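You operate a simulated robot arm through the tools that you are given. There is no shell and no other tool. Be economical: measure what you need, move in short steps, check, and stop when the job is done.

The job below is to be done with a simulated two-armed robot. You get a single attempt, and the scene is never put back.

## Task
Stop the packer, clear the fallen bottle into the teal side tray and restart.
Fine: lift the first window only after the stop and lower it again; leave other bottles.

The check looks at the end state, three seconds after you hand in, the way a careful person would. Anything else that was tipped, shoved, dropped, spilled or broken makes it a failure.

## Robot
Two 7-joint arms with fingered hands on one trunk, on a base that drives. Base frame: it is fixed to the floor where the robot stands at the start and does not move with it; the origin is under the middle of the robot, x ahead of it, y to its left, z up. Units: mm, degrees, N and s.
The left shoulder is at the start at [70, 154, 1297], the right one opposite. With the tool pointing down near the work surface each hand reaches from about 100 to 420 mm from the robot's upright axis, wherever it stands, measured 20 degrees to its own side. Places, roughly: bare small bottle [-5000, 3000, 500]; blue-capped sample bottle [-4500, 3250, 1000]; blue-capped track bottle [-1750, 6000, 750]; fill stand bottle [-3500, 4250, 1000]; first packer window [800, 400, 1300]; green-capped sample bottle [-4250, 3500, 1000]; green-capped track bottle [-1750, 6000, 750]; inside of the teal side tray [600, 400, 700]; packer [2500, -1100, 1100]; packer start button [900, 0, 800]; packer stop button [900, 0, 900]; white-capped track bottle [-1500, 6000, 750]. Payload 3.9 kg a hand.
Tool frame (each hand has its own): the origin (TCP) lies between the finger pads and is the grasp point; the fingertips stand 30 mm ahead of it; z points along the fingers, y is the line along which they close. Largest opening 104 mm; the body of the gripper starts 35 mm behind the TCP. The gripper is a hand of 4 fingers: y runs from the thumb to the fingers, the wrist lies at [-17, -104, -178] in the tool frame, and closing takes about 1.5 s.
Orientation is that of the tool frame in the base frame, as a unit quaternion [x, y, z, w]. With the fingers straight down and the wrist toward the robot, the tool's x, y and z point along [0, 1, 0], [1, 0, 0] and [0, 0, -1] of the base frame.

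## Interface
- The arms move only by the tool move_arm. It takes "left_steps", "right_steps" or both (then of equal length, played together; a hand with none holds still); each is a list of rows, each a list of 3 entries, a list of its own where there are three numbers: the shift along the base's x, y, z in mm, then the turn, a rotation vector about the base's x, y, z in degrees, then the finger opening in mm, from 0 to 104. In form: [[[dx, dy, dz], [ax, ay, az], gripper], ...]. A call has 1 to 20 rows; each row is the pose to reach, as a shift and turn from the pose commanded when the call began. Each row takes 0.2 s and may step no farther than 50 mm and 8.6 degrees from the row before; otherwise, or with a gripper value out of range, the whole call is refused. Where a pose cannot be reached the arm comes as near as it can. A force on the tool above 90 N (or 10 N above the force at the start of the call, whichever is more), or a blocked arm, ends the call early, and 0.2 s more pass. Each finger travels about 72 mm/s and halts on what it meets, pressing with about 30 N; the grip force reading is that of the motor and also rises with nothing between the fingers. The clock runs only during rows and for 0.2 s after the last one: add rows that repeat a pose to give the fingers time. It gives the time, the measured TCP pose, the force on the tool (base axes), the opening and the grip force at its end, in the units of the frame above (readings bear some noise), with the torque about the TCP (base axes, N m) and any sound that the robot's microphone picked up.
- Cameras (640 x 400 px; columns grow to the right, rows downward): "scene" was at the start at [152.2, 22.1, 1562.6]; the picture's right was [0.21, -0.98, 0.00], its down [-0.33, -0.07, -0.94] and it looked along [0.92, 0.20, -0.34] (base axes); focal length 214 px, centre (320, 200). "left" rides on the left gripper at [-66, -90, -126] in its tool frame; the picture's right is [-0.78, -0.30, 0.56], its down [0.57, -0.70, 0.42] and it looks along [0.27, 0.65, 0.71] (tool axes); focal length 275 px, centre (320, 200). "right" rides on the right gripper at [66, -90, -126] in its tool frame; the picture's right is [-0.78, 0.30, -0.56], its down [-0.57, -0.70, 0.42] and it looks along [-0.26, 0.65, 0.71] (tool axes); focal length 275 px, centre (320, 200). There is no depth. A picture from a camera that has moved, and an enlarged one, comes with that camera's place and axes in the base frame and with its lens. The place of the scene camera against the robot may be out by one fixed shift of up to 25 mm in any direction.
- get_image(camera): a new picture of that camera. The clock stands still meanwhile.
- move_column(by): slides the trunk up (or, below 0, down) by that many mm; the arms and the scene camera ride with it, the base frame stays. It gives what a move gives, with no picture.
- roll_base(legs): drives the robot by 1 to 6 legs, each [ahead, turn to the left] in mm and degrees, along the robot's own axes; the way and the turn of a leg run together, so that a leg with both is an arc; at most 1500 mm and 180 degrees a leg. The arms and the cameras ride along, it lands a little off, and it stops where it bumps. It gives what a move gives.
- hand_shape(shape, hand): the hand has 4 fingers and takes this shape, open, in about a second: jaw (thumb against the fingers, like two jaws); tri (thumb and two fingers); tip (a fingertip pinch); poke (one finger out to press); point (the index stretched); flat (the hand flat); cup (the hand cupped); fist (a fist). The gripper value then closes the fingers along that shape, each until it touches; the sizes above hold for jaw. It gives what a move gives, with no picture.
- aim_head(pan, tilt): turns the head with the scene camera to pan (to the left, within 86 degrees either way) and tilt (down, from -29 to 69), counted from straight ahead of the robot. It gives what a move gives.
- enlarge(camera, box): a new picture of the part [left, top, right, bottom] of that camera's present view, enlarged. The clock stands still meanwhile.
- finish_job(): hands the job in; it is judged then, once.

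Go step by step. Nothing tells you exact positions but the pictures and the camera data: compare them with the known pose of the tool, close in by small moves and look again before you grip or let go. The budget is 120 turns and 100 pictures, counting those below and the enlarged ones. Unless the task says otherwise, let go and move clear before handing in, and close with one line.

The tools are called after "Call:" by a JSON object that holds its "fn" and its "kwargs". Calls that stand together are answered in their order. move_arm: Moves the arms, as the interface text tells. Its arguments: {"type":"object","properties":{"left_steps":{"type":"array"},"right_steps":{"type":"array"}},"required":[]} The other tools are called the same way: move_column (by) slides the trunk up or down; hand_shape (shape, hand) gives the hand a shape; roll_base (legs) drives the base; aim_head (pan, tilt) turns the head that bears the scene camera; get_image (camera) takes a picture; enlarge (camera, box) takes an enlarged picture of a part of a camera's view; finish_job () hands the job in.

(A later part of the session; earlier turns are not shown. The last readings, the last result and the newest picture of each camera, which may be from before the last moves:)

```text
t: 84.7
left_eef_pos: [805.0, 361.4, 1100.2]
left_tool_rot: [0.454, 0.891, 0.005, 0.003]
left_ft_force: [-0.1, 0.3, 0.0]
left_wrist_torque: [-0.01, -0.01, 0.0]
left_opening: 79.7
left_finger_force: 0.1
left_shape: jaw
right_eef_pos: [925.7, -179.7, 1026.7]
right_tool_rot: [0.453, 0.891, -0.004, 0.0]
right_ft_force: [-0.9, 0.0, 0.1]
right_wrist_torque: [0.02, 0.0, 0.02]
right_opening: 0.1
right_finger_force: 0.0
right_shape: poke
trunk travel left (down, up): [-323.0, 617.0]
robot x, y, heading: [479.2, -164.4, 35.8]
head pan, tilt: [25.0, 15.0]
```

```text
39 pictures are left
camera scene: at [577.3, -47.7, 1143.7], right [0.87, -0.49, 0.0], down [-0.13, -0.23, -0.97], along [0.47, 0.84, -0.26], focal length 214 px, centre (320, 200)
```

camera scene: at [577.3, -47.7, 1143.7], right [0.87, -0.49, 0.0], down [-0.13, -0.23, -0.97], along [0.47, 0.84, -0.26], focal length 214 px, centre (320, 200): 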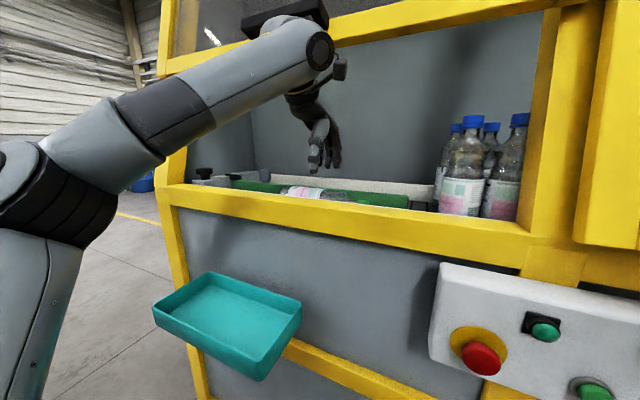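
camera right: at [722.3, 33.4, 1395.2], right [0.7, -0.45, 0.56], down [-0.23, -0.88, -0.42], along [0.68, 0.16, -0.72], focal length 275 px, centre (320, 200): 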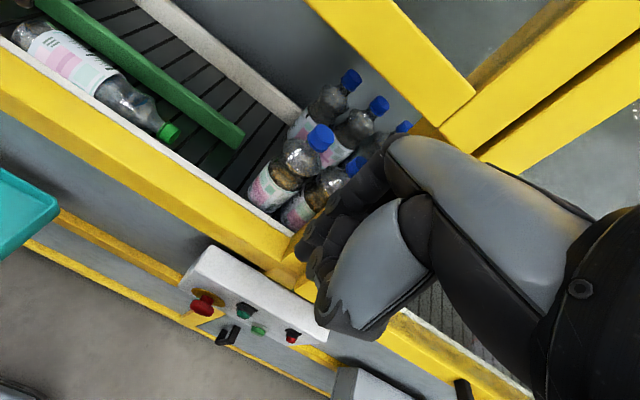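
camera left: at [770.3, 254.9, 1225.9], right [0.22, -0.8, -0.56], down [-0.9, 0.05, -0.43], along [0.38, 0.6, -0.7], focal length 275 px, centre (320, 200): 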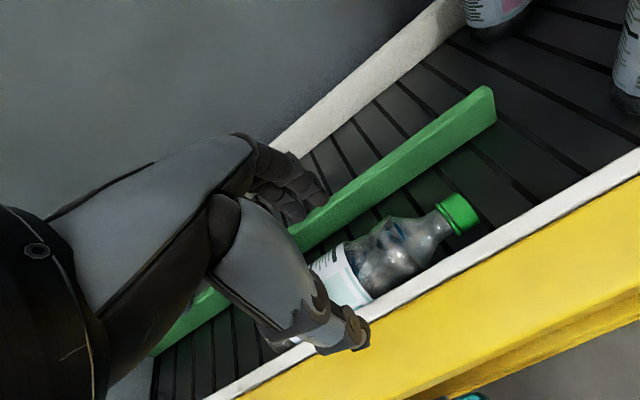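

Good view. Descend halfway toward the bottle while nudging forward.

Call:
{"fn": "move_arm", "kwargs": {"left_steps": [[[3, 2, -15], [0, 0, 0], 80], [[6, 4, -30], [0, 0, 0], 80], [[10, 7, -45], [0, 0, 0], 80], [[10, 7, -45], [0, 0, 0], 80]]}}

Call:
{"fn": "get_image", "kwargs": {"camera": "left"}}

Call:
{"fn": "enlarge", "kwargs": {"camera": "scene", "box": [220, 70, 440, 230]}}

```text
t: 85.7
left_eef_pos: [816.2, 368.1, 1054.4]
left_tool_rot: [0.453, 0.891, 0.005, 0.005]
left_ft_force: [-0.2, -0.4, -0.7]
left_wrist_torque: [0.02, -0.01, 0.02]
left_opening: 79.9
left_finger_force: 0.0
left_shape: jaw
right_eef_pos: [926.1, -179.6, 1027.6]
right_tool_rot: [0.454, 0.891, -0.004, -0.001]
right_ft_force: [-0.1, 0.0, -0.4]
right_wrist_torque: [-0.03, 0.04, 0.02]
right_opening: 0.1
right_finger_force: 0.1
right_shape: poke
trunk travel left (down, up): [-323.0, 617.0]
robot x, y, heading: [479.2, -162.7, 35.9]
head pan, tilt: [25.0, 15.0]
```

```text
38 pictures are left
camera left: at [780.1, 261.8, 1180.1], right [0.23, -0.8, -0.56], down [-0.9, 0.05, -0.44], along [0.38, 0.6, -0.71], focal length 275 px, centre (320, 200)
```

left: 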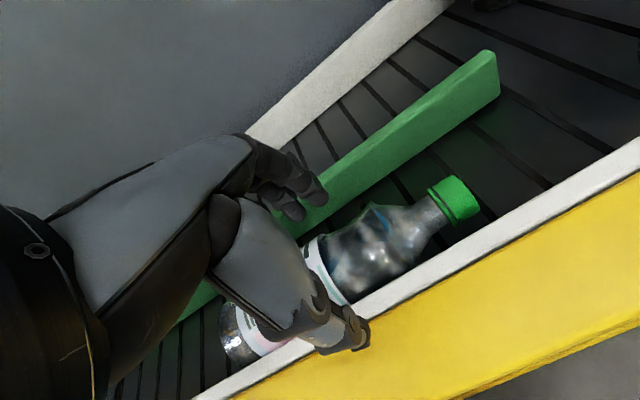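

```text
2.50 times, centred on (330, 150) of scene
camera zoom: at [577.1, -47.7, 1143.8], right [0.87, -0.49, 0.0], down [-0.13, -0.23, -0.97], along [0.47, 0.84, -0.26], focal length 536 px, centre (295, 325)
```

zoom: 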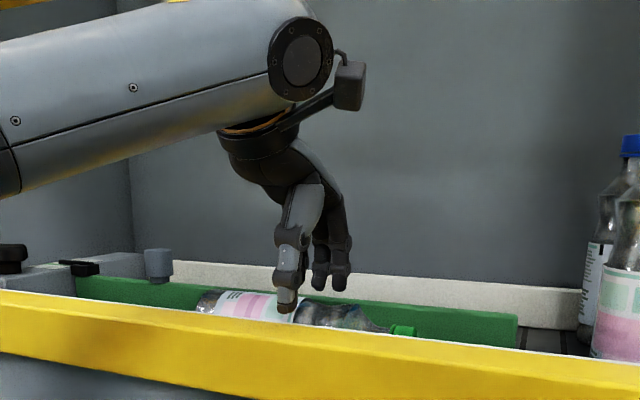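

The bottle body lies close against the near strip, but there is room at its neck/shoulder. Let me look closer.

Call:
{"fn": "enlarge", "kwargs": {"camera": "left", "box": [280, 150, 520, 370]}}

Call:
{"fn": "enlarge", "kwargs": {"camera": "right", "box": [0, 0, 240, 160]}}

```text
1.82 times, centred on (400, 260) of left
camera zoom: at [780.1, 261.8, 1180.1], right [0.23, -0.8, -0.56], down [-0.9, 0.05, -0.44], along [0.38, 0.6, -0.71], focal length 500 px, centre (174, 91)
```

zoom: 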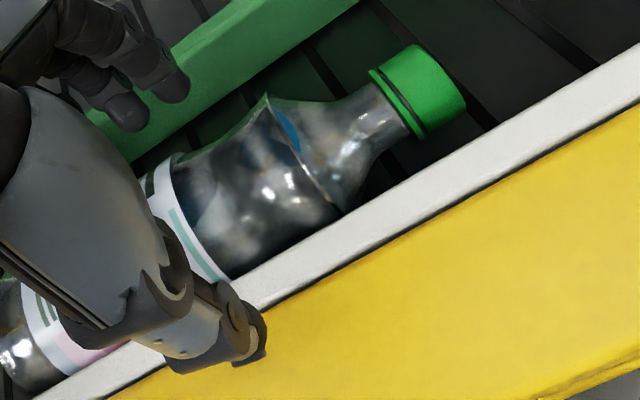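

```text
2.50 times, centred on (120, 80) of right
camera zoom: at [816.5, -177.4, 1155.8], right [0.7, -0.45, 0.56], down [-0.23, -0.88, -0.42], along [0.68, 0.16, -0.72], focal length 688 px, centre (820, 500)
```

zoom: 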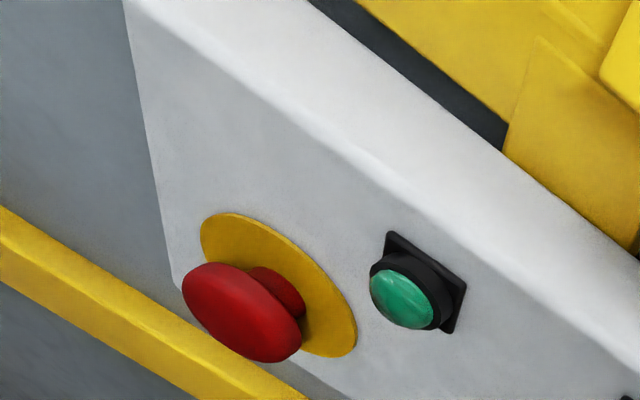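

The neck/shoulder behind the green cap (u≈-243) leaves room on both sides. I shift there at height and narrow the opening.

Call:
{"fn": "move_arm", "kwargs": {"left_steps": [[[0, 0, 12], [0, 0, 0], 80], [[22, -21, 12], [0, 0, 0], 70], [[45, -43, 12], [0, 0, 0], 56], [[45, -43, 12], [0, 0, 0], 56], [[45, -43, 0], [0, 0, 0], 56], [[45, -43, 0], [0, 0, 0], 56]]}}

Call:
{"fn": "get_image", "kwargs": {"camera": "left"}}

Call:
{"fn": "enlarge", "kwargs": {"camera": "scene", "box": [220, 70, 440, 230]}}

```text
t: 87.1
left_eef_pos: [832.1, 355.0, 1065.6]
left_tool_rot: [0.453, 0.891, 0.005, 0.004]
left_ft_force: [-0.1, -0.3, -0.1]
left_wrist_torque: [-0.03, -0.01, 0.0]
left_opening: 56.4
left_finger_force: 0.1
left_shape: jaw
left hand out of reach, approached as far as the arm can: row 2, 3, 4, 5, 6
right_eef_pos: [927.8, -179.6, 1026.9]
right_tool_rot: [0.454, 0.891, -0.004, -0.001]
right_ft_force: [0.0, -0.4, 0.8]
right_wrist_torque: [0.01, 0.0, 0.01]
right_opening: 0.0
right_finger_force: 0.0
right_shape: poke
trunk travel left (down, up): [-323.0, 617.0]
robot x, y, heading: [480.3, -159.4, 35.9]
head pan, tilt: [25.0, 15.0]
```

```text
34 pictures are left
camera left: at [796.0, 248.0, 1190.6], right [0.23, -0.8, -0.56], down [-0.9, 0.05, -0.44], along [0.38, 0.6, -0.71], focal length 275 px, centre (320, 200)
```

left: 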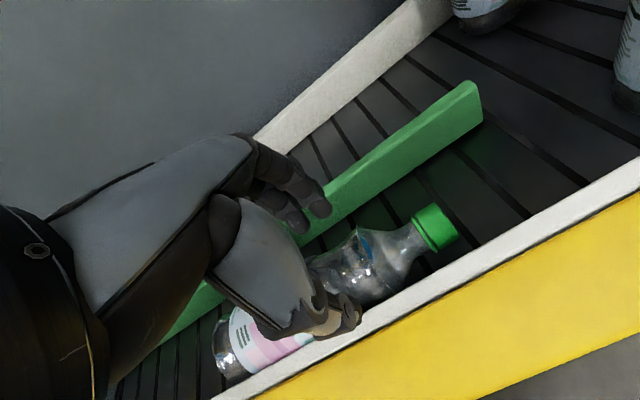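

```text
2.50 times, centred on (330, 150) of scene
camera zoom: at [577.3, -47.6, 1143.8], right [0.87, -0.49, 0.0], down [-0.13, -0.23, -0.97], along [0.47, 0.84, -0.26], focal length 536 px, centre (295, 325)
```

zoom: 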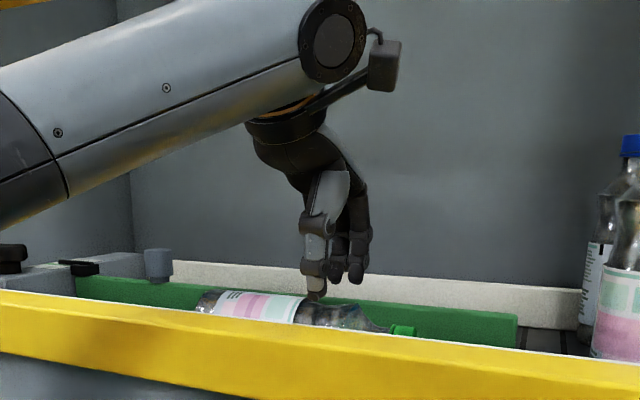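

The arm stops at u≈-202. I raise the hand, lower the trunk by 60 for better wrist freedom, and shift again.

Call:
{"fn": "move_arm", "kwargs": {"left_steps": [[[-6, 2, 20], [0, 0, 0], 56], [[-12, 5, 40], [0, 0, 0], 56], [[-18, 7, 60], [0, 0, 0], 56], [[-18, 7, 60], [0, 0, 0], 56]]}}

Call:
{"fn": "move_column", "kwargs": {"by": -60}}

Call:
{"fn": "move_arm", "kwargs": {"left_steps": [[[15, -13, 0], [0, 0, 0], 56], [[30, -26, 0], [0, 0, 0], 56], [[45, -40, 0], [0, 0, 0], 56], [[45, -40, 0], [0, 0, 0], 56]]}}

```text
t: 88.1
left_eef_pos: [803.5, 373.5, 1099.6]
left_tool_rot: [0.452, 0.892, 0.005, 0.005]
left_ft_force: [0.4, 0.1, -1.0]
left_wrist_torque: [-0.01, 0.02, 0.03]
left_opening: 56.6
left_finger_force: 0.2
left_shape: jaw
left hand out of reach, approached as far as the arm can: row 1, 2, 3, 4
right_eef_pos: [926.1, -178.9, 1027.4]
right_tool_rot: [0.454, 0.891, -0.002, 0.0]
right_ft_force: [-0.1, -0.7, -1.2]
right_wrist_torque: [0.0, 0.0, 0.0]
right_opening: 0.0
right_finger_force: 0.0
right_shape: poke
trunk travel left (down, up): [-323.0, 617.0]
robot x, y, heading: [480.8, -161.6, 35.7]
head pan, tilt: [25.0, 15.0]
```

```text
t: 89.1
left_eef_pos: [802.9, 372.4, 1044.0]
left_tool_rot: [0.453, 0.892, 0.009, 0.006]
left_ft_force: [2.4, 4.6, 26.6]
left_wrist_torque: [-0.31, 0.51, 0.03]
left_opening: 56.7
left_finger_force: 0.0
left_shape: jaw
right_eef_pos: [925.3, -181.2, 967.7]
right_tool_rot: [0.454, 0.891, -0.003, -0.001]
right_ft_force: [-0.8, 0.8, -0.2]
right_wrist_torque: [0.02, 0.02, -0.02]
right_opening: 0.1
right_finger_force: 0.1
right_shape: poke
trunk travel left (down, up): [-263.0, 677.0]
robot x, y, heading: [478.3, -163.2, 35.8]
head pan, tilt: [25.0, 15.0]
```

```text
t: 90.1
left_eef_pos: [803.3, 371.5, 1042.4]
left_tool_rot: [0.452, 0.892, 0.008, 0.005]
left_ft_force: [1.7, 8.7, 36.6]
left_wrist_torque: [-0.27, 0.66, 0.02]
left_opening: 56.5
left_finger_force: 0.2
left_shape: jaw
left hand out of reach, approached as far as the arm can: row 1, 2, 3, 4
right_eef_pos: [925.3, -182.6, 967.4]
right_tool_rot: [0.454, 0.891, -0.001, -0.001]
right_ft_force: [0.7, 0.3, -0.4]
right_wrist_torque: [0.02, -0.02, 0.0]
right_opening: 0.0
right_finger_force: 0.0
right_shape: poke
trunk travel left (down, up): [-263.0, 677.0]
robot x, y, heading: [479.6, -161.7, 36.0]
head pan, tilt: [25.0, 15.0]
```

The thumb touched something lightly and the arm is at its reach limit (~560 mm to the wrist). I raise again, pull back and roll 70 mm closer.

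Call:
{"fn": "move_column", "kwargs": {"by": 60}}

Call:
{"fn": "move_arm", "kwargs": {"left_steps": [[[-19, -14, 0], [0, 0, 0], 56], [[-38, -28, 0], [0, 0, 0], 56], [[-57, -41, 0], [0, 0, 0], 56], [[-57, -41, 0], [0, 0, 0], 56]]}}

Call:
{"fn": "roll_base", "kwargs": {"legs": [[70, 0]]}}

Call:
{"fn": "get_image", "kwargs": {"camera": "left"}}

Call:
{"fn": "get_image", "kwargs": {"camera": "scene"}}

```text
t: 91.1
left_eef_pos: [805.7, 371.9, 1099.4]
left_tool_rot: [0.453, 0.891, 0.006, 0.004]
left_ft_force: [0.0, 0.2, -0.3]
left_wrist_torque: [0.01, 0.0, 0.0]
left_opening: 55.9
left_finger_force: 0.0
left_shape: jaw
right_eef_pos: [926.3, -179.9, 1026.2]
right_tool_rot: [0.454, 0.891, -0.004, 0.0]
right_ft_force: [0.1, 0.1, 0.0]
right_wrist_torque: [-0.01, -0.02, -0.02]
right_opening: 0.1
right_finger_force: 0.0
right_shape: poke
trunk travel left (down, up): [-323.0, 617.0]
robot x, y, heading: [481.0, -162.5, 35.9]
head pan, tilt: [25.0, 15.0]
```

```text
t: 92.1
left_eef_pos: [748.5, 332.4, 1099.1]
left_tool_rot: [0.452, 0.892, 0.005, 0.004]
left_ft_force: [-0.5, -0.6, 0.8]
left_wrist_torque: [0.02, 0.0, -0.02]
left_opening: 56.0
left_finger_force: 0.1
left_shape: jaw
right_eef_pos: [926.5, -178.6, 1026.3]
right_tool_rot: [0.454, 0.891, -0.004, -0.001]
right_ft_force: [0.1, 0.6, -0.2]
right_wrist_torque: [0.02, 0.04, 0.0]
right_opening: 0.0
right_finger_force: 0.0
right_shape: poke
trunk travel left (down, up): [-323.0, 617.0]
robot x, y, heading: [483.3, -160.2, 35.9]
head pan, tilt: [25.0, 15.0]
```

```text
t: 93.1
left_eef_pos: [807.3, 376.2, 1098.6]
left_tool_rot: [0.452, 0.892, 0.005, 0.004]
left_ft_force: [-0.6, 0.1, -0.6]
left_wrist_torque: [0.01, 0.01, 0.0]
left_opening: 55.9
left_finger_force: 0.0
left_shape: jaw
right_eef_pos: [985.5, -137.3, 1026.5]
right_tool_rot: [0.454, 0.891, -0.004, -0.001]
right_ft_force: [0.7, 0.9, -0.7]
right_wrist_torque: [0.0, 0.05, 0.01]
right_opening: 0.0
right_finger_force: 0.1
right_shape: poke
trunk travel left (down, up): [-323.0, 617.0]
robot x, y, heading: [538.2, -117.8, 36.0]
head pan, tilt: [25.0, 15.0]
```

```text
32 pictures are left
camera left: at [771.8, 268.8, 1224.3], right [0.23, -0.8, -0.56], down [-0.9, 0.05, -0.43], along [0.37, 0.6, -0.71], focal length 275 px, centre (320, 200)
```

left: 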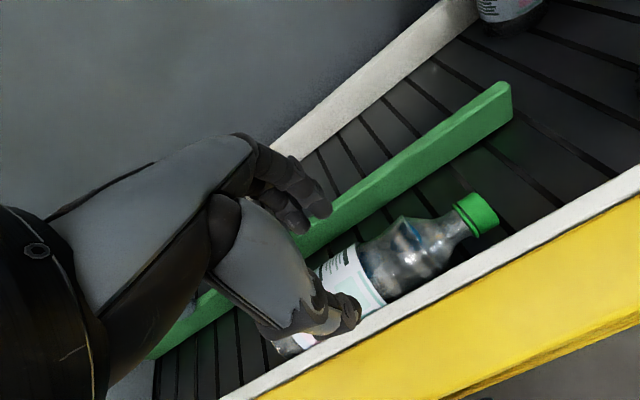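

```text
31 pictures are left
camera scene: at [635.6, -5.2, 1143.6], right [0.87, -0.49, 0.0], down [-0.13, -0.23, -0.97], along [0.47, 0.84, -0.26], focal length 214 px, centre (320, 200)
```

scene: 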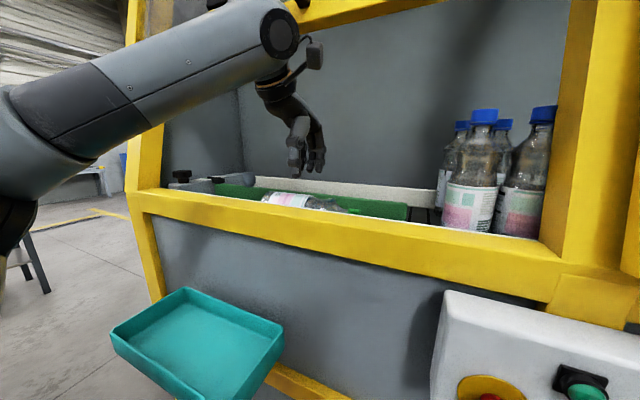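

Bottle unmoved. Shift to the neck (u≈-242, n≈886) at height.

Call:
{"fn": "move_arm", "kwargs": {"left_steps": [[[13, -13, 0], [0, 0, 0], 56], [[26, -26, 0], [0, 0, 0], 56], [[39, -38, 0], [0, 0, 0], 56], [[52, -51, 0], [0, 0, 0], 56], [[52, -51, -20], [0, 0, 0], 56], [[52, -51, -35], [0, 0, 0], 56], [[52, -51, -35], [0, 0, 0], 56]]}}

Call:
{"fn": "get_image", "kwargs": {"camera": "left"}}

```text
t: 94.7
left_eef_pos: [856.9, 324.4, 1062.6]
left_tool_rot: [0.453, 0.892, 0.005, 0.005]
left_ft_force: [-0.1, 0.0, -0.1]
left_wrist_torque: [0.02, -0.02, 0.04]
left_opening: 56.3
left_finger_force: 0.0
left_shape: jaw
right_eef_pos: [984.6, -136.7, 1027.3]
right_tool_rot: [0.453, 0.891, -0.004, 0.0]
right_ft_force: [0.1, -0.2, 0.4]
right_wrist_torque: [-0.03, 0.03, 0.01]
right_opening: 0.2
right_finger_force: 0.0
right_shape: poke
trunk travel left (down, up): [-323.0, 617.0]
robot x, y, heading: [540.6, -121.7, 35.8]
head pan, tilt: [25.0, 15.0]
```

```text
30 pictures are left
camera left: at [822.7, 217.3, 1188.3], right [0.23, -0.8, -0.56], down [-0.9, 0.05, -0.44], along [0.38, 0.6, -0.71], focal length 275 px, centre (320, 200)
```

left: 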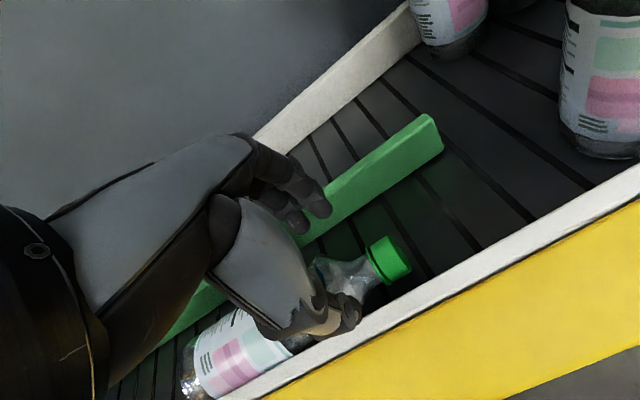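

Thumb is right at the strip's edge; nudge 8 mm inward and descend around the neck.

Call:
{"fn": "move_arm", "kwargs": {"left_steps": [[[6, 5, 0], [0, 0, 0], 56], [[6, 5, -12], [0, 0, 0], 56], [[6, 5, -24], [0, 0, 0], 56], [[6, 5, -34], [0, 0, 0], 56], [[6, 5, -42], [0, 0, 0], 56], [[6, 5, -48], [0, 0, 0], 56], [[6, 5, -48], [0, 0, 0], 56]]}}

Call:
{"fn": "get_image", "kwargs": {"camera": "left"}}

```text
t: 96.3
left_eef_pos: [863.5, 327.1, 1019.8]
left_tool_rot: [0.453, 0.891, 0.008, 0.007]
left_ft_force: [11.0, 6.8, 29.4]
left_wrist_torque: [-0.62, 0.82, 0.01]
left_opening: 48.2
left_finger_force: 0.0
left_shape: jaw
right_eef_pos: [984.9, -139.3, 1028.0]
right_tool_rot: [0.453, 0.891, -0.002, -0.001]
right_ft_force: [-0.3, -0.3, -0.5]
right_wrist_torque: [-0.02, 0.0, 0.04]
right_opening: 0.1
right_finger_force: 0.0
right_shape: poke
trunk travel left (down, up): [-323.0, 617.0]
robot x, y, heading: [537.2, -117.9, 36.0]
head pan, tilt: [25.0, 15.0]
```

```text
29 pictures are left
camera left: at [828.4, 220.0, 1144.9], right [0.23, -0.8, -0.56], down [-0.9, 0.05, -0.44], along [0.38, 0.6, -0.7], focal length 275 px, centre (320, 200)
```

left: 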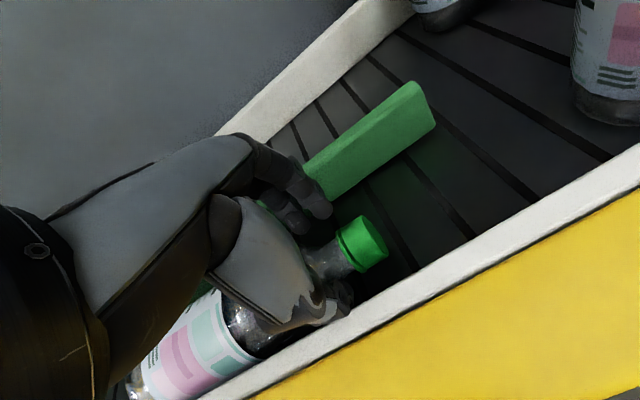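

Thumb is lightly wedged between strip and neck, tips just below the bottle's axis. I close here and check.

Call:
{"fn": "move_arm", "kwargs": {"left_steps": [[[0, 0, 3], [0, 0, 0], 40], [[0, 0, 3], [0, 0, 0], 25], [[0, 0, 3], [0, 0, 0], 10], [[0, 0, 3], [0, 0, 0], 0], [[0, 0, 3], [0, 0, 0], 0], [[0, 0, 3], [0, 0, 0], 0]]}}

Call:
{"fn": "get_image", "kwargs": {"camera": "left"}}

```text
t: 97.7
left_eef_pos: [863.1, 327.6, 1019.9]
left_tool_rot: [0.453, 0.892, 0.005, 0.003]
left_ft_force: [0.7, -1.4, 4.0]
left_wrist_torque: [-0.11, 0.04, -0.05]
left_opening: 31.3
left_finger_force: 30.1
left_shape: jaw
right_eef_pos: [984.3, -138.4, 1026.4]
right_tool_rot: [0.453, 0.891, -0.003, -0.001]
right_ft_force: [-0.1, -0.6, -0.1]
right_wrist_torque: [0.01, -0.02, -0.01]
right_opening: 0.0
right_finger_force: 0.0
right_shape: poke
trunk travel left (down, up): [-323.0, 617.0]
robot x, y, heading: [539.6, -117.1, 36.0]
head pan, tilt: [25.0, 15.0]
```

```text
28 pictures are left
camera left: at [828.1, 221.0, 1144.6], right [0.23, -0.8, -0.56], down [-0.9, 0.05, -0.43], along [0.37, 0.6, -0.71], focal length 275 px, centre (320, 200)
```

left: 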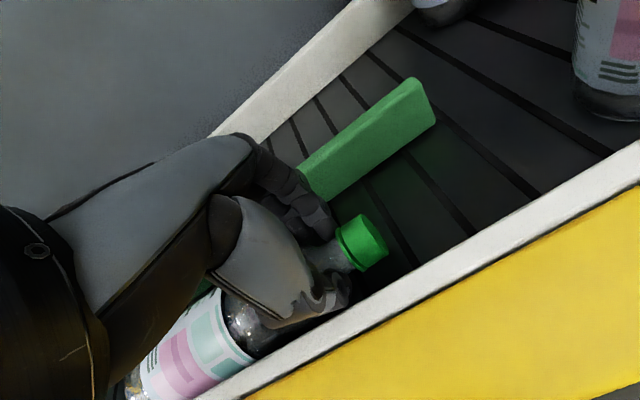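

The neck is held (opening 31). Lift 50 mm and look.

Call:
{"fn": "move_arm", "kwargs": {"left_steps": [[[0, 0, 10], [0, 0, 0], 0], [[0, 0, 20], [0, 0, 0], 0], [[0, 0, 30], [0, 0, 0], 0], [[0, 0, 40], [0, 0, 0], 0], [[0, 0, 50], [0, 0, 0], 0], [[0, 0, 50], [0, 0, 0], 0]]}}

Call:
{"fn": "get_image", "kwargs": {"camera": "left"}}

Call:
{"fn": "enlarge", "kwargs": {"camera": "scene", "box": [160, 50, 460, 230]}}

```text
t: 99.1
left_eef_pos: [864.6, 330.7, 1069.1]
left_tool_rot: [0.453, 0.892, 0.004, 0.004]
left_ft_force: [-0.1, 1.3, -4.4]
left_wrist_torque: [-0.12, -0.15, -0.07]
left_opening: 29.6
left_finger_force: 30.5
left_shape: jaw
right_eef_pos: [985.4, -135.7, 1026.7]
right_tool_rot: [0.454, 0.891, -0.004, 0.0]
right_ft_force: [-0.4, -0.4, 0.1]
right_wrist_torque: [0.01, 0.01, 0.01]
right_opening: 0.0
right_finger_force: 0.0
right_shape: poke
trunk travel left (down, up): [-323.0, 617.0]
robot x, y, heading: [538.9, -119.7, 36.0]
head pan, tilt: [25.0, 15.0]
```

```text
27 pictures are left
camera left: at [829.7, 223.6, 1193.8], right [0.23, -0.8, -0.56], down [-0.9, 0.05, -0.43], along [0.37, 0.6, -0.71], focal length 275 px, centre (320, 200)
```

left: 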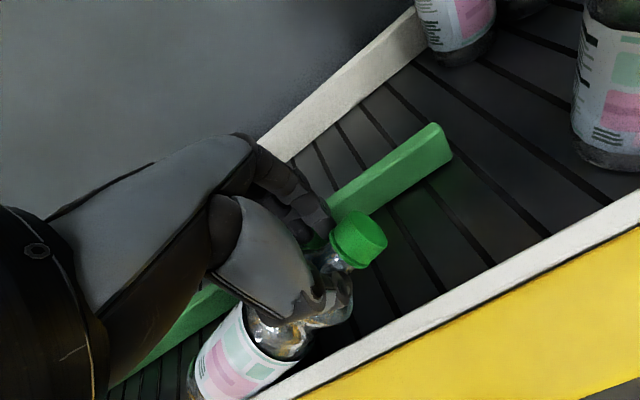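

```text
2.13 times, centred on (310, 140) of scene
camera zoom: at [634.8, -5.5, 1143.7], right [0.87, -0.49, 0.0], down [-0.13, -0.23, -0.97], along [0.47, 0.84, -0.26], focal length 458 px, centre (341, 328)
```

zoom: 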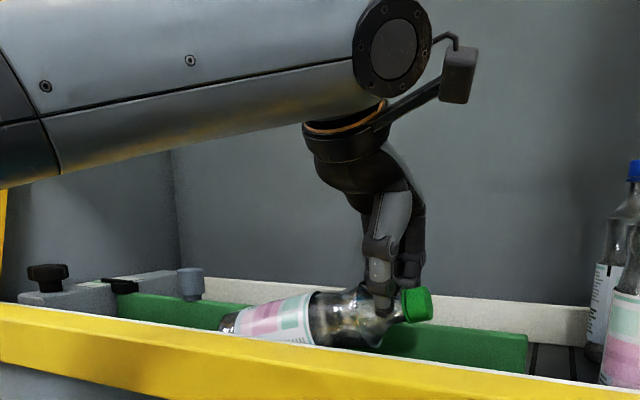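

The bottle tilts ~20° about the neck, weight only about 5 N. I roll the hand ~30° so the base end rises, then check.

Call:
{"fn": "move_arm", "kwargs": {"left_steps": [[[0, 0, 4], [6.5, 4.7, 0], 0], [[0, 0, 8], [12.9, 9.4, 0], 0], [[0, 0, 12], [19.4, 14.1, 0], 0], [[0, 0, 15], [25.9, 18.8, 0], 0], [[0, 0, 15], [25.9, 18.8, 0], 0]]}}

Call:
{"fn": "get_image", "kwargs": {"camera": "scene"}}

```text
t: 100.3
left_eef_pos: [822.3, 333.5, 1072.6]
left_tool_rot: [0.437, 0.857, 0.13, -0.242]
left_ft_force: [0.3, 0.9, -0.3]
left_wrist_torque: [-0.02, 0.02, 0.02]
left_opening: 22.1
left_finger_force: 29.9
left_shape: jaw
left hand out of reach, approached as far as the arm can: row 2, 3, 4, 5
right_eef_pos: [985.0, -136.7, 1027.1]
right_tool_rot: [0.453, 0.891, -0.004, -0.001]
right_ft_force: [-0.5, 0.1, 0.8]
right_wrist_torque: [0.02, 0.04, 0.0]
right_opening: 0.3
right_finger_force: 0.0
right_shape: poke
trunk travel left (down, up): [-323.0, 617.0]
robot x, y, heading: [537.6, -119.6, 35.8]
head pan, tilt: [25.0, 15.0]
```

```text
25 pictures are left
camera scene: at [635.4, -5.2, 1143.6], right [0.87, -0.49, 0.0], down [-0.13, -0.23, -0.97], along [0.47, 0.84, -0.26], focal length 214 px, centre (320, 200)
```

scene: 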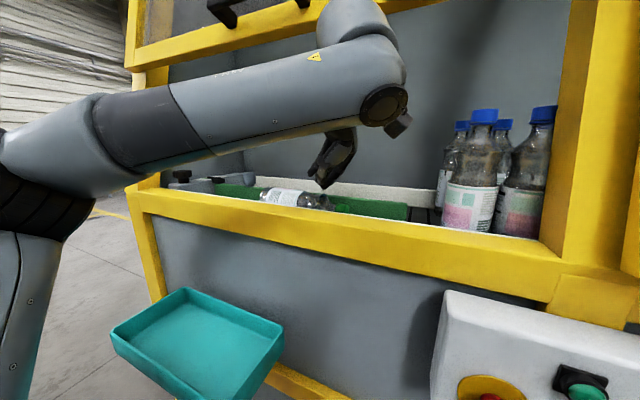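

The arm hit a limit, shifted, and the grip reading dropped; check whether the bottle slipped.

Call:
{"fn": "get_image", "kwargs": {"camera": "left"}}

Call:
{"fn": "enlarge", "kwargs": {"camera": "scene", "box": [200, 110, 480, 270]}}

```text
24 pictures are left
camera left: at [821.1, 180.5, 1144.1], right [-0.02, -0.46, -0.89], down [-0.98, 0.17, -0.07], along [0.18, 0.87, -0.46], focal length 275 px, centre (320, 200)
```

left: 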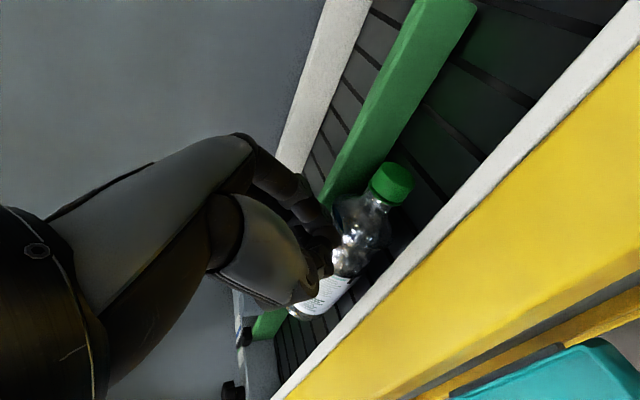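

```text
2.29 times, centred on (340, 190) of scene
camera zoom: at [635.4, -5.2, 1143.6], right [0.87, -0.49, 0.0], down [-0.13, -0.23, -0.97], along [0.47, 0.84, -0.26], focal length 490 px, centre (274, 223)
```

zoom: 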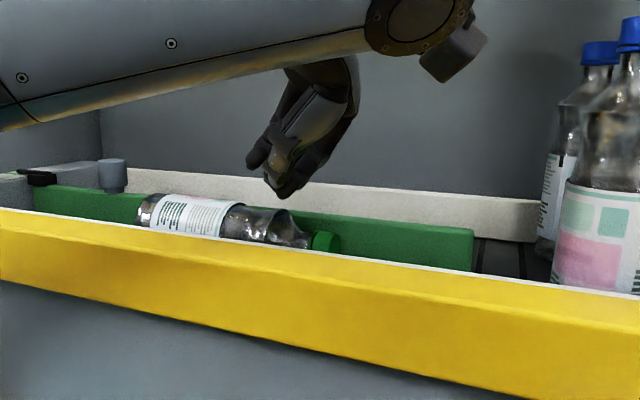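

The bottle slid out softly and lies on the belt again, shifted to the left and inward (cap about [872,340,995]) – now with more room beside it. I raise, roll the hand back and look from above.

Call:
{"fn": "move_arm", "kwargs": {"left_steps": [[[0, 0, 15], [0, 0, 0], 40], [[0, 0, 30], [-6.5, -4.7, 0], 60], [[-4, 10, 30], [-12.9, -9.4, 0], 80], [[-8, 20, 30], [-19.4, -14.1, 0], 84], [[-12, 30, 30], [-25.9, -18.8, 0], 84], [[-16, 45, 30], [-25.9, -18.8, 0], 84], [[-20, 60, 30], [-25.9, -18.8, 0], 84], [[-20, 60, 30], [-25.9, -18.8, 0], 84]]}}

Call:
{"fn": "get_image", "kwargs": {"camera": "left"}}

```text
t: 102.1
left_eef_pos: [801.4, 390.9, 1102.3]
left_tool_rot: [0.452, 0.892, 0.006, 0.004]
left_ft_force: [-0.4, 0.6, -0.4]
left_wrist_torque: [0.03, -0.02, 0.02]
left_opening: 83.8
left_finger_force: 0.1
left_shape: jaw
left hand out of reach, approached as far as the arm can: row 1, 2
right_eef_pos: [983.8, -137.2, 1026.9]
right_tool_rot: [0.454, 0.891, -0.004, -0.001]
right_ft_force: [-0.7, 0.3, 0.0]
right_wrist_torque: [0.01, 0.03, -0.01]
right_opening: 0.0
right_finger_force: 0.0
right_shape: poke
trunk travel left (down, up): [-323.0, 617.0]
robot x, y, heading: [535.5, -115.4, 35.9]
head pan, tilt: [25.0, 15.0]
```

```text
22 pictures are left
camera left: at [767.3, 284.6, 1227.3], right [0.23, -0.8, -0.56], down [-0.9, 0.05, -0.44], along [0.38, 0.6, -0.71], focal length 275 px, centre (320, 200)
```

left: 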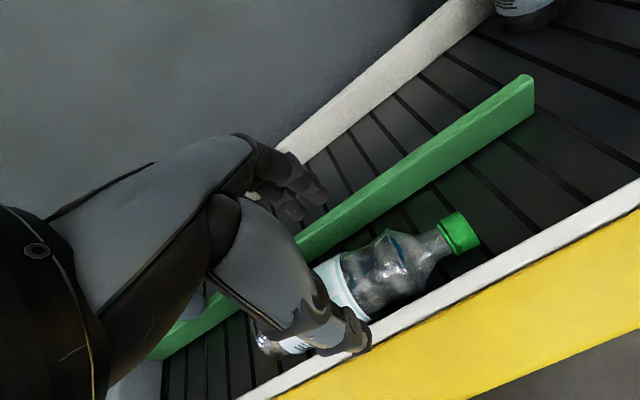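

Bottle now lies with axis n≈887, centred about u≈-135. I align for a body grip with opening 72, and descend slowly.

Call:
{"fn": "move_arm", "kwargs": {"left_steps": [[[0, 12, 0], [0, 0, 0], 78], [[0, 24, 0], [0, 0, 0], 72], [[0, 24, -15], [0, 0, 0], 72], [[0, 24, -30], [0, 0, 0], 72], [[0, 24, -45], [0, 0, 0], 72], [[0, 24, -45], [0, 0, 0], 72]]}}

Call:
{"fn": "get_image", "kwargs": {"camera": "left"}}

```text
t: 103.5
left_eef_pos: [804.8, 414.6, 1055.9]
left_tool_rot: [0.453, 0.892, 0.005, 0.003]
left_ft_force: [0.7, -0.5, -0.4]
left_wrist_torque: [0.02, 0.02, -0.04]
left_opening: 72.6
left_finger_force: 0.0
left_shape: jaw
right_eef_pos: [984.5, -137.7, 1026.6]
right_tool_rot: [0.454, 0.891, -0.003, 0.0]
right_ft_force: [-0.5, -0.3, 0.3]
right_wrist_torque: [0.01, -0.01, -0.02]
right_opening: 0.0
right_finger_force: 0.1
right_shape: poke
trunk travel left (down, up): [-323.0, 617.0]
robot x, y, heading: [540.1, -118.3, 35.8]
head pan, tilt: [25.0, 15.0]
```

```text
21 pictures are left
camera left: at [769.1, 308.4, 1181.3], right [0.23, -0.8, -0.56], down [-0.9, 0.05, -0.44], along [0.38, 0.6, -0.71], focal length 275 px, centre (320, 200)
```

left: 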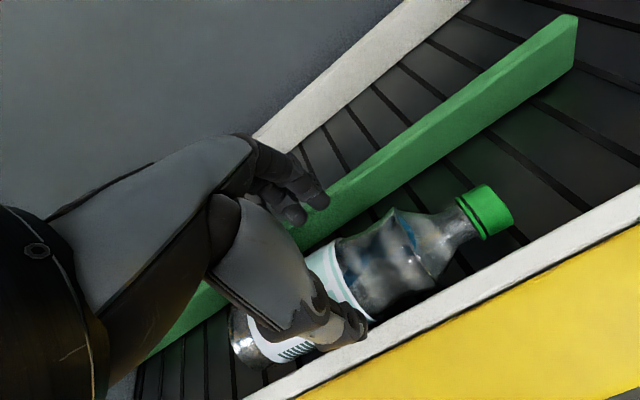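

Aligned (n≈895, u≈-138). Descend around the body.

Call:
{"fn": "move_arm", "kwargs": {"left_steps": [[[0, 0, -10], [0, 0, 0], 72], [[0, 0, -20], [0, 0, 0], 72], [[0, 0, -28], [0, 0, 0], 72], [[0, 0, -35], [0, 0, 0], 72], [[0, 0, -41], [0, 0, 0], 72], [[0, 0, -41], [0, 0, 0], 72]]}}

Call:
{"fn": "get_image", "kwargs": {"camera": "left"}}

```text
t: 104.6
left_eef_pos: [805.2, 411.2, 1042.6]
left_tool_rot: [0.454, 0.89, 0.029, 0.023]
left_ft_force: [2.6, 0.7, 46.9]
left_wrist_torque: [-1.69, 1.87, 0.04]
left_opening: 74.2
left_finger_force: 0.1
left_shape: jaw
right_eef_pos: [984.5, -139.1, 1027.2]
right_tool_rot: [0.454, 0.891, -0.003, -0.001]
right_ft_force: [0.4, 1.6, 0.0]
right_wrist_torque: [-0.06, 0.02, 0.01]
right_opening: 0.0
right_finger_force: 0.0
right_shape: poke
trunk travel left (down, up): [-323.0, 617.0]
robot x, y, heading: [539.1, -119.9, 35.8]
head pan, tilt: [25.0, 15.0]
stopped in row 5 (left hand): the force on the tool passed its limit at 94 N (the readings are from after the stop); the commanded pose is now the measured one
```

```text
20 pictures are left
camera left: at [763.5, 301.5, 1163.0], right [0.25, -0.78, -0.57], down [-0.87, 0.07, -0.48], along [0.42, 0.62, -0.67], focal length 275 px, centre (320, 200)
```

left: 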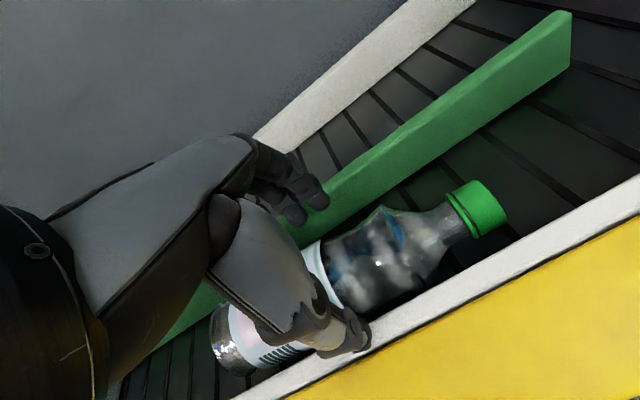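

The thumb sat on the strip's top. I lift a bit, move 7 mm inward, narrow to 68 and try again gently.

Call:
{"fn": "move_arm", "kwargs": {"left_steps": [[[0, 0, 12], [-1.2, 1.7, 0], 72], [[3, 2, 18], [-2.5, 3.4, 0], 68], [[6, 5, 18], [-2.5, 3.4, 0], 68], [[6, 5, 8], [-2.5, 3.4, 0], 68], [[6, 5, 0], [-2.5, 3.4, 0], 68], [[6, 5, -6], [-2.5, 3.4, 0], 68], [[6, 5, -6], [-2.5, 3.4, 0], 68]]}}

```text
t: 106.2
left_eef_pos: [811.5, 417.0, 1028.7]
left_tool_rot: [0.454, 0.891, -0.011, -0.001]
left_ft_force: [1.4, 0.0, 7.3]
left_wrist_torque: [0.06, -0.08, -0.01]
left_opening: 67.0
left_finger_force: 0.1
left_shape: jaw
right_eef_pos: [984.1, -138.9, 1027.9]
right_tool_rot: [0.454, 0.891, -0.002, 0.0]
right_ft_force: [0.7, -0.7, 0.5]
right_wrist_torque: [-0.01, -0.01, 0.01]
right_opening: 0.1
right_finger_force: 0.1
right_shape: poke
trunk travel left (down, up): [-323.0, 617.0]
robot x, y, heading: [533.8, -116.0, 36.1]
head pan, tilt: [25.0, 15.0]
```

Only 7 N now and the tip is below the strip's top; continue down 14 mm and close.

Call:
{"fn": "move_arm", "kwargs": {"left_steps": [[[0, 0, -5], [0, 0, 0], 68], [[0, 0, -10], [0, 0, 0], 68], [[0, 0, -14], [0, 0, 0], 68], [[0, 0, -14], [0, 0, 0], 68], [[0, 0, -14], [0, 0, 0], 55], [[0, 0, -14], [0, 0, 0], 40], [[0, 0, -14], [0, 0, 0], 20], [[0, 0, -14], [0, 0, 0], 0], [[0, 0, -14], [0, 0, 0], 0], [[0, 0, -14], [0, 0, 0], 0]]}}

Call:
{"fn": "get_image", "kwargs": {"camera": "left"}}

```text
t: 108.4
left_eef_pos: [811.5, 414.3, 1017.3]
left_tool_rot: [0.454, 0.891, -0.01, -0.001]
left_ft_force: [7.6, 0.1, 32.0]
left_wrist_torque: [-0.51, 0.69, -0.08]
left_opening: 51.9
left_finger_force: 30.0
left_shape: jaw
right_eef_pos: [983.3, -141.6, 1026.8]
right_tool_rot: [0.454, 0.891, -0.001, -0.002]
right_ft_force: [0.1, -0.8, 1.1]
right_wrist_torque: [-0.02, -0.01, 0.01]
right_opening: 0.2
right_finger_force: 0.1
right_shape: poke
trunk travel left (down, up): [-323.0, 617.0]
robot x, y, heading: [540.4, -121.3, 36.3]
head pan, tilt: [25.0, 15.0]
```

```text
19 pictures are left
camera left: at [777.9, 310.7, 1145.1], right [0.21, -0.81, -0.55], down [-0.91, 0.04, -0.41], along [0.36, 0.58, -0.73], focal length 275 px, centre (320, 200)
```

left: 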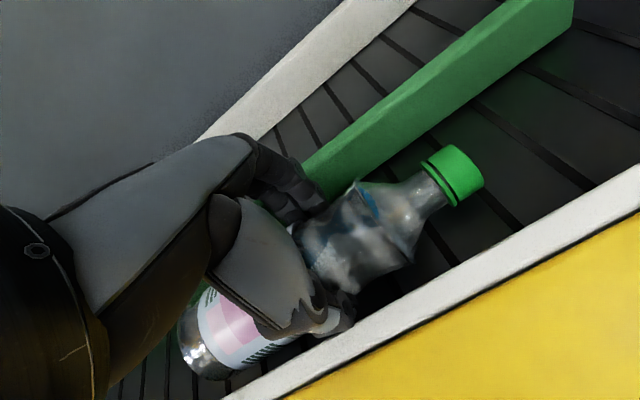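

The body is gripped (opening 52, 30 N). Lift 60 mm gently and look.

Call:
{"fn": "move_arm", "kwargs": {"left_steps": [[[0, 0, 8], [0, 0, 0], 0], [[0, 0, 18], [0, 0, 0], 0], [[0, 0, 30], [0, 0, 0], 0], [[0, 0, 42], [0, 0, 0], 0], [[0, 0, 54], [0, 0, 0], 0], [[0, 0, 60], [0, 0, 0], 0], [[0, 0, 60], [0, 0, 0], 0]]}}

Call:
{"fn": "get_image", "kwargs": {"camera": "scene"}}

```text
t: 110.0
left_eef_pos: [812.4, 419.3, 1073.3]
left_tool_rot: [0.454, 0.891, -0.013, -0.002]
left_ft_force: [0.2, 0.4, -5.3]
left_wrist_torque: [-0.09, -0.08, 0.0]
left_opening: 52.1
left_finger_force: 29.7
left_shape: jaw
right_eef_pos: [984.9, -137.8, 1026.7]
right_tool_rot: [0.454, 0.891, -0.004, -0.001]
right_ft_force: [-1.1, -0.3, 0.0]
right_wrist_torque: [-0.03, 0.0, -0.02]
right_opening: 0.0
right_finger_force: 0.1
right_shape: poke
trunk travel left (down, up): [-323.0, 617.0]
robot x, y, heading: [537.4, -122.0, 36.0]
head pan, tilt: [25.0, 15.0]
```

```text
18 pictures are left
camera scene: at [635.0, -5.4, 1143.7], right [0.87, -0.49, 0.0], down [-0.13, -0.23, -0.97], along [0.47, 0.84, -0.26], focal length 214 px, centre (320, 200)
```

scene: 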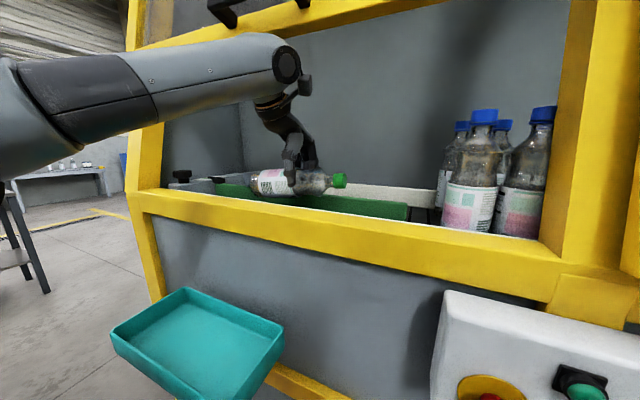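

The bottle is held level. I raise slightly more, then draw it straight out over the sill toward me (tray rim estimated n 628–771, u −170…+120, z≈783).

Call:
{"fn": "move_arm", "kwargs": {"left_steps": [[[0, 0, 7], [0, 0, 0], 0], [[0, 0, 14], [0, 0, 0], 0], [[-12, -9, 16], [0, 0, 0], 0], [[-36, -26, 20], [0, 0, 0], 0], [[-60, -44, 26], [0, 0, 0], 0], [[-85, -61, 32], [0, 0, 0], 0], [[-109, -79, 34], [0, 0, 0], 0], [[-133, -97, 34], [0, 0, 0], 0], [[-158, -115, 34], [0, 0, 0], 0], [[-158, -115, 34], [0, 0, 0], 0]], "right_steps": [[[0, 0, 0], [0, 0, 0], 0], [[-8, -6, 0], [0, 0, 0], 0], [[-16, -12, 0], [0, 0, 0], 0], [[-24, -18, 0], [0, 0, 0], 0], [[-36, -26, 0], [0, 0, 0], 0], [[-48, -35, 0], [0, 0, 0], 0], [[-60, -44, 0], [0, 0, 0], 0], [[-72, -52, 0], [0, 0, 0], 0], [[-81, -59, 0], [0, 0, 0], 0], [[-81, -59, 0], [0, 0, 0], 0]]}}

Call:
{"fn": "aim_head", "kwargs": {"pan": 25, "tilt": 35}}

Call:
{"fn": "get_image", "kwargs": {"camera": "scene"}}

```text
t: 112.2
left_eef_pos: [653.2, 306.0, 1108.0]
left_tool_rot: [0.454, 0.891, -0.013, -0.001]
left_ft_force: [0.2, 0.1, -5.4]
left_wrist_torque: [-0.1, -0.06, 0.02]
left_opening: 52.0
left_finger_force: 30.0
left_shape: jaw
right_eef_pos: [904.1, -197.4, 1027.3]
right_tool_rot: [0.453, 0.891, -0.003, -0.001]
right_ft_force: [-0.1, 0.2, 0.2]
right_wrist_torque: [-0.07, 0.01, -0.04]
right_opening: 0.0
right_finger_force: 0.0
right_shape: poke
trunk travel left (down, up): [-323.0, 617.0]
robot x, y, heading: [535.6, -117.5, 35.9]
head pan, tilt: [25.0, 15.0]
```

```text
t: 113.0
left_eef_pos: [653.9, 306.9, 1107.3]
left_tool_rot: [0.453, 0.891, -0.013, -0.001]
left_ft_force: [0.2, 0.6, -5.5]
left_wrist_torque: [-0.09, -0.07, 0.01]
left_opening: 52.0
left_finger_force: 30.1
left_shape: jaw
right_eef_pos: [902.9, -195.2, 1028.2]
right_tool_rot: [0.454, 0.891, -0.004, 0.0]
right_ft_force: [-0.1, -0.7, 0.0]
right_wrist_torque: [-0.01, 0.0, 0.0]
right_opening: 0.0
right_finger_force: 0.1
right_shape: poke
trunk travel left (down, up): [-323.0, 617.0]
robot x, y, heading: [541.5, -121.3, 35.7]
head pan, tilt: [25.0, 35.0]
```

```text
17 pictures are left
camera scene: at [632.2, -10.1, 1111.8], right [0.87, -0.49, 0.0], down [-0.28, -0.5, -0.82], along [0.4, 0.72, -0.57], focal length 214 px, centre (320, 200)
```

scene: 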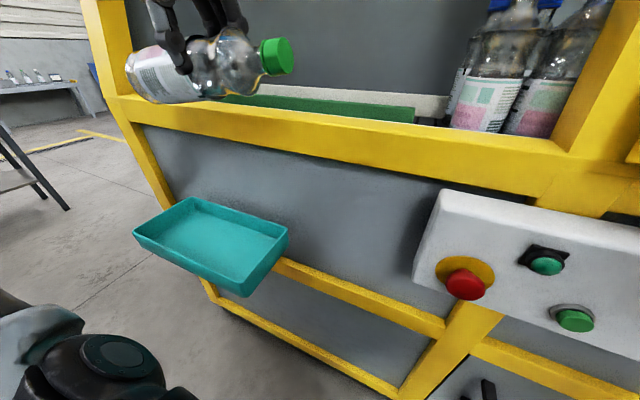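

The bottle is out in front of the opening. Move left over the tray and come down part of the way.

Call:
{"fn": "move_arm", "kwargs": {"left_steps": [[[-17, 22, 0], [0, 0, 0], 0], [[-35, 45, 0], [0, 0, 0], 0], [[-52, 68, 0], [0, 0, 0], 0], [[-69, 90, 0], [0, 0, 0], 0], [[-69, 90, -35], [0, 0, 0], 0], [[-69, 90, -70], [0, 0, 0], 0], [[-69, 90, -105], [0, 0, 0], 0], [[-69, 90, -140], [0, 0, 0], 0], [[-69, 90, -175], [0, 0, 0], 0], [[-69, 90, -200], [0, 0, 0], 0], [[-69, 90, -200], [0, 0, 0], 0]]}}

Call:
{"fn": "get_image", "kwargs": {"camera": "scene"}}

Call:
{"fn": "get_image", "kwargs": {"camera": "left"}}

```text
t: 115.4
left_eef_pos: [582.8, 393.3, 905.8]
left_tool_rot: [0.454, 0.891, -0.012, -0.001]
left_ft_force: [0.6, 0.3, -5.6]
left_wrist_torque: [-0.09, -0.07, 0.02]
left_opening: 51.9
left_finger_force: 30.6
left_shape: jaw
right_eef_pos: [903.4, -196.7, 1029.2]
right_tool_rot: [0.453, 0.891, -0.004, -0.001]
right_ft_force: [0.9, 0.7, -0.1]
right_wrist_torque: [0.03, -0.03, -0.02]
right_opening: 0.0
right_finger_force: 0.1
right_shape: poke
trunk travel left (down, up): [-323.0, 617.0]
robot x, y, heading: [539.0, -118.3, 35.7]
head pan, tilt: [25.0, 35.0]
```

```text
16 pictures are left
camera scene: at [632.1, -10.1, 1111.7], right [0.87, -0.49, 0.0], down [-0.28, -0.5, -0.82], along [0.4, 0.72, -0.57], focal length 214 px, centre (320, 200)
```

scene: 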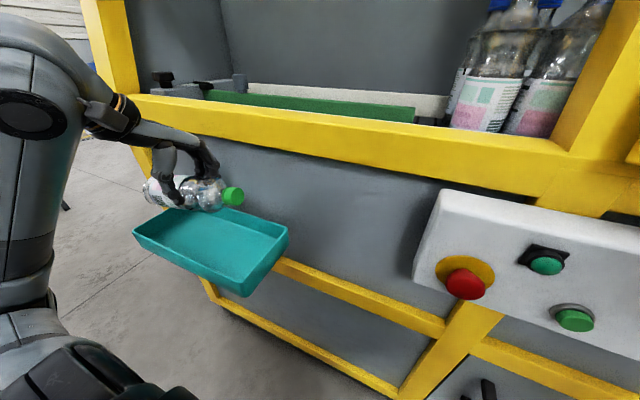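

```text
15 pictures are left
camera left: at [550.9, 290.4, 1034.8], right [0.21, -0.81, -0.54], down [-0.91, 0.04, -0.41], along [0.36, 0.58, -0.73], focal length 275 px, centre (320, 200)
```

left: 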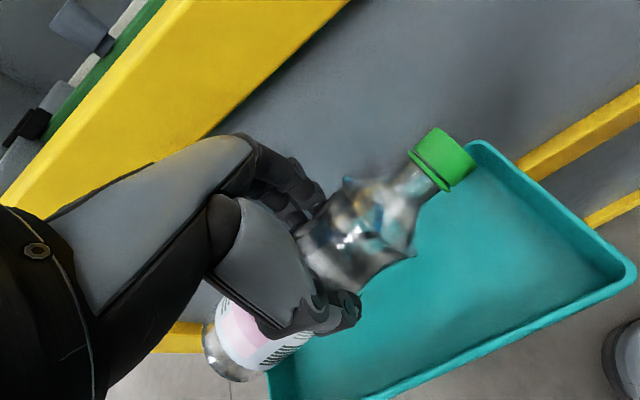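

Tray corners confirmed; the bottle is centred over it. Descend to just above the floor, then feel for contact.

Call:
{"fn": "move_arm", "kwargs": {"left_steps": [[[0, 0, -25], [0, 0, 0], 0], [[0, 0, -50], [0, 0, 0], 0], [[0, 0, -75], [0, 0, 0], 0], [[0, 0, -90], [0, 0, 0], 0], [[0, 0, -96], [0, 0, 0], 0], [[0, 0, -100], [0, 0, 0], 0], [[0, 0, -100], [0, 0, 0], 0]]}}

Call:
{"fn": "enlarge", "kwargs": {"camera": "scene", "box": [90, 120, 330, 320]}}

```text
t: 117.0
left_eef_pos: [587.0, 416.1, 820.4]
left_tool_rot: [0.455, 0.89, -0.012, -0.001]
left_ft_force: [1.2, 0.1, -1.4]
left_wrist_torque: [0.2, 0.13, -0.04]
left_opening: 49.1
left_finger_force: 30.5
left_shape: jaw
left hand out of reach, approached as far as the arm can: row 2, 3, 4, 5, 6, 7
right_eef_pos: [901.6, -198.1, 1027.8]
right_tool_rot: [0.454, 0.891, -0.001, 0.0]
right_ft_force: [0.1, 0.6, -0.4]
right_wrist_torque: [0.0, 0.03, -0.01]
right_opening: 0.0
right_finger_force: 0.1
right_shape: poke
trunk travel left (down, up): [-323.0, 617.0]
robot x, y, heading: [540.6, -118.4, 35.8]
head pan, tilt: [25.0, 35.0]
```

```text
2.00 times, centred on (210, 220) of scene
camera zoom: at [632.1, -11.7, 1111.9], right [0.87, -0.49, 0.0], down [-0.28, -0.5, -0.82], along [0.4, 0.72, -0.57], focal length 429 px, centre (540, 160)
```

zoom: 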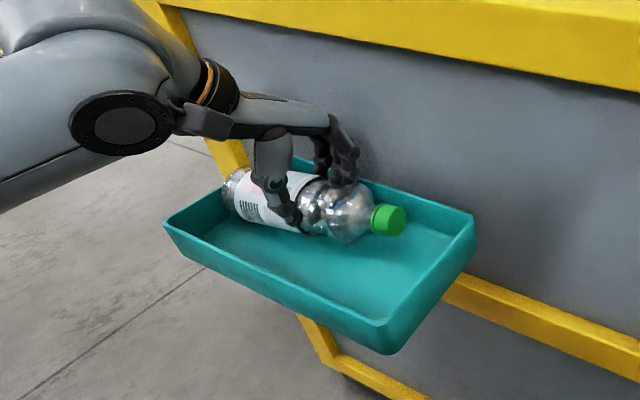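

The arm drifted a bit left at its limit and the base end seems to touch the tray's left side. Raise slightly, shift back right, then lower with the trunk.

Call:
{"fn": "move_arm", "kwargs": {"left_steps": [[[0, 0, 12], [0, 0, 0], 0], [[1, -13, 15], [0, 0, 0], 0], [[2, -26, 15], [0, 0, 0], 0], [[2, -26, 15], [0, 0, 0], 0]]}}

Call:
{"fn": "move_column", "kwargs": {"by": -25}}

Call:
{"fn": "enlarge", "kwargs": {"camera": "scene", "box": [90, 100, 330, 300]}}

```text
t: 118.0
left_eef_pos: [588.3, 407.0, 839.4]
left_tool_rot: [0.454, 0.891, -0.013, -0.001]
left_ft_force: [0.4, -0.6, -3.4]
left_wrist_torque: [0.0, -0.01, -0.04]
left_opening: 49.0
left_finger_force: 30.0
left_shape: jaw
left hand out of reach, approached as far as the arm can: row 2, 3, 4
right_eef_pos: [902.4, -196.3, 1027.7]
right_tool_rot: [0.454, 0.891, -0.004, -0.001]
right_ft_force: [0.0, 0.0, -0.1]
right_wrist_torque: [0.01, -0.01, 0.0]
right_opening: 0.0
right_finger_force: 0.0
right_shape: poke
trunk travel left (down, up): [-323.0, 617.0]
robot x, y, heading: [537.1, -120.1, 36.0]
head pan, tilt: [25.0, 35.0]
```

```text
t: 118.8
left_eef_pos: [588.9, 407.4, 815.2]
left_tool_rot: [0.454, 0.891, -0.012, 0.0]
left_ft_force: [0.0, -1.2, 4.4]
left_wrist_torque: [0.04, 0.14, -0.06]
left_opening: 46.4
left_finger_force: 30.2
left_shape: jaw
right_eef_pos: [904.5, -197.1, 1002.7]
right_tool_rot: [0.454, 0.891, -0.003, 0.0]
right_ft_force: [0.1, 0.7, 1.5]
right_wrist_torque: [0.0, 0.05, 0.03]
right_opening: 0.1
right_finger_force: 0.1
right_shape: poke
trunk travel left (down, up): [-298.0, 642.0]
robot x, y, heading: [540.6, -120.3, 36.1]
head pan, tilt: [25.0, 35.0]
```

```text
2.00 times, centred on (210, 200) of scene
camera zoom: at [632.1, -10.8, 1086.8], right [0.87, -0.49, 0.0], down [-0.28, -0.5, -0.82], along [0.4, 0.72, -0.57], focal length 429 px, centre (540, 200)
```

zoom: 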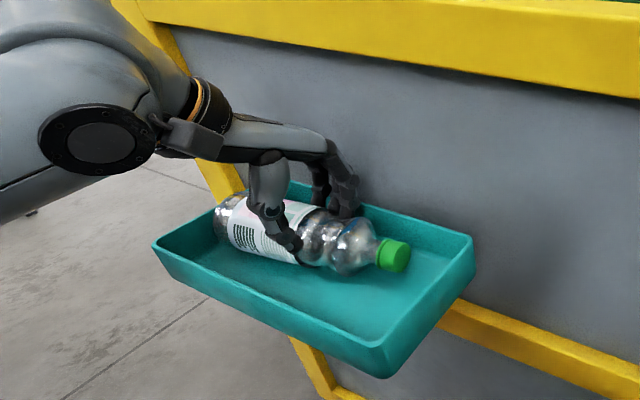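

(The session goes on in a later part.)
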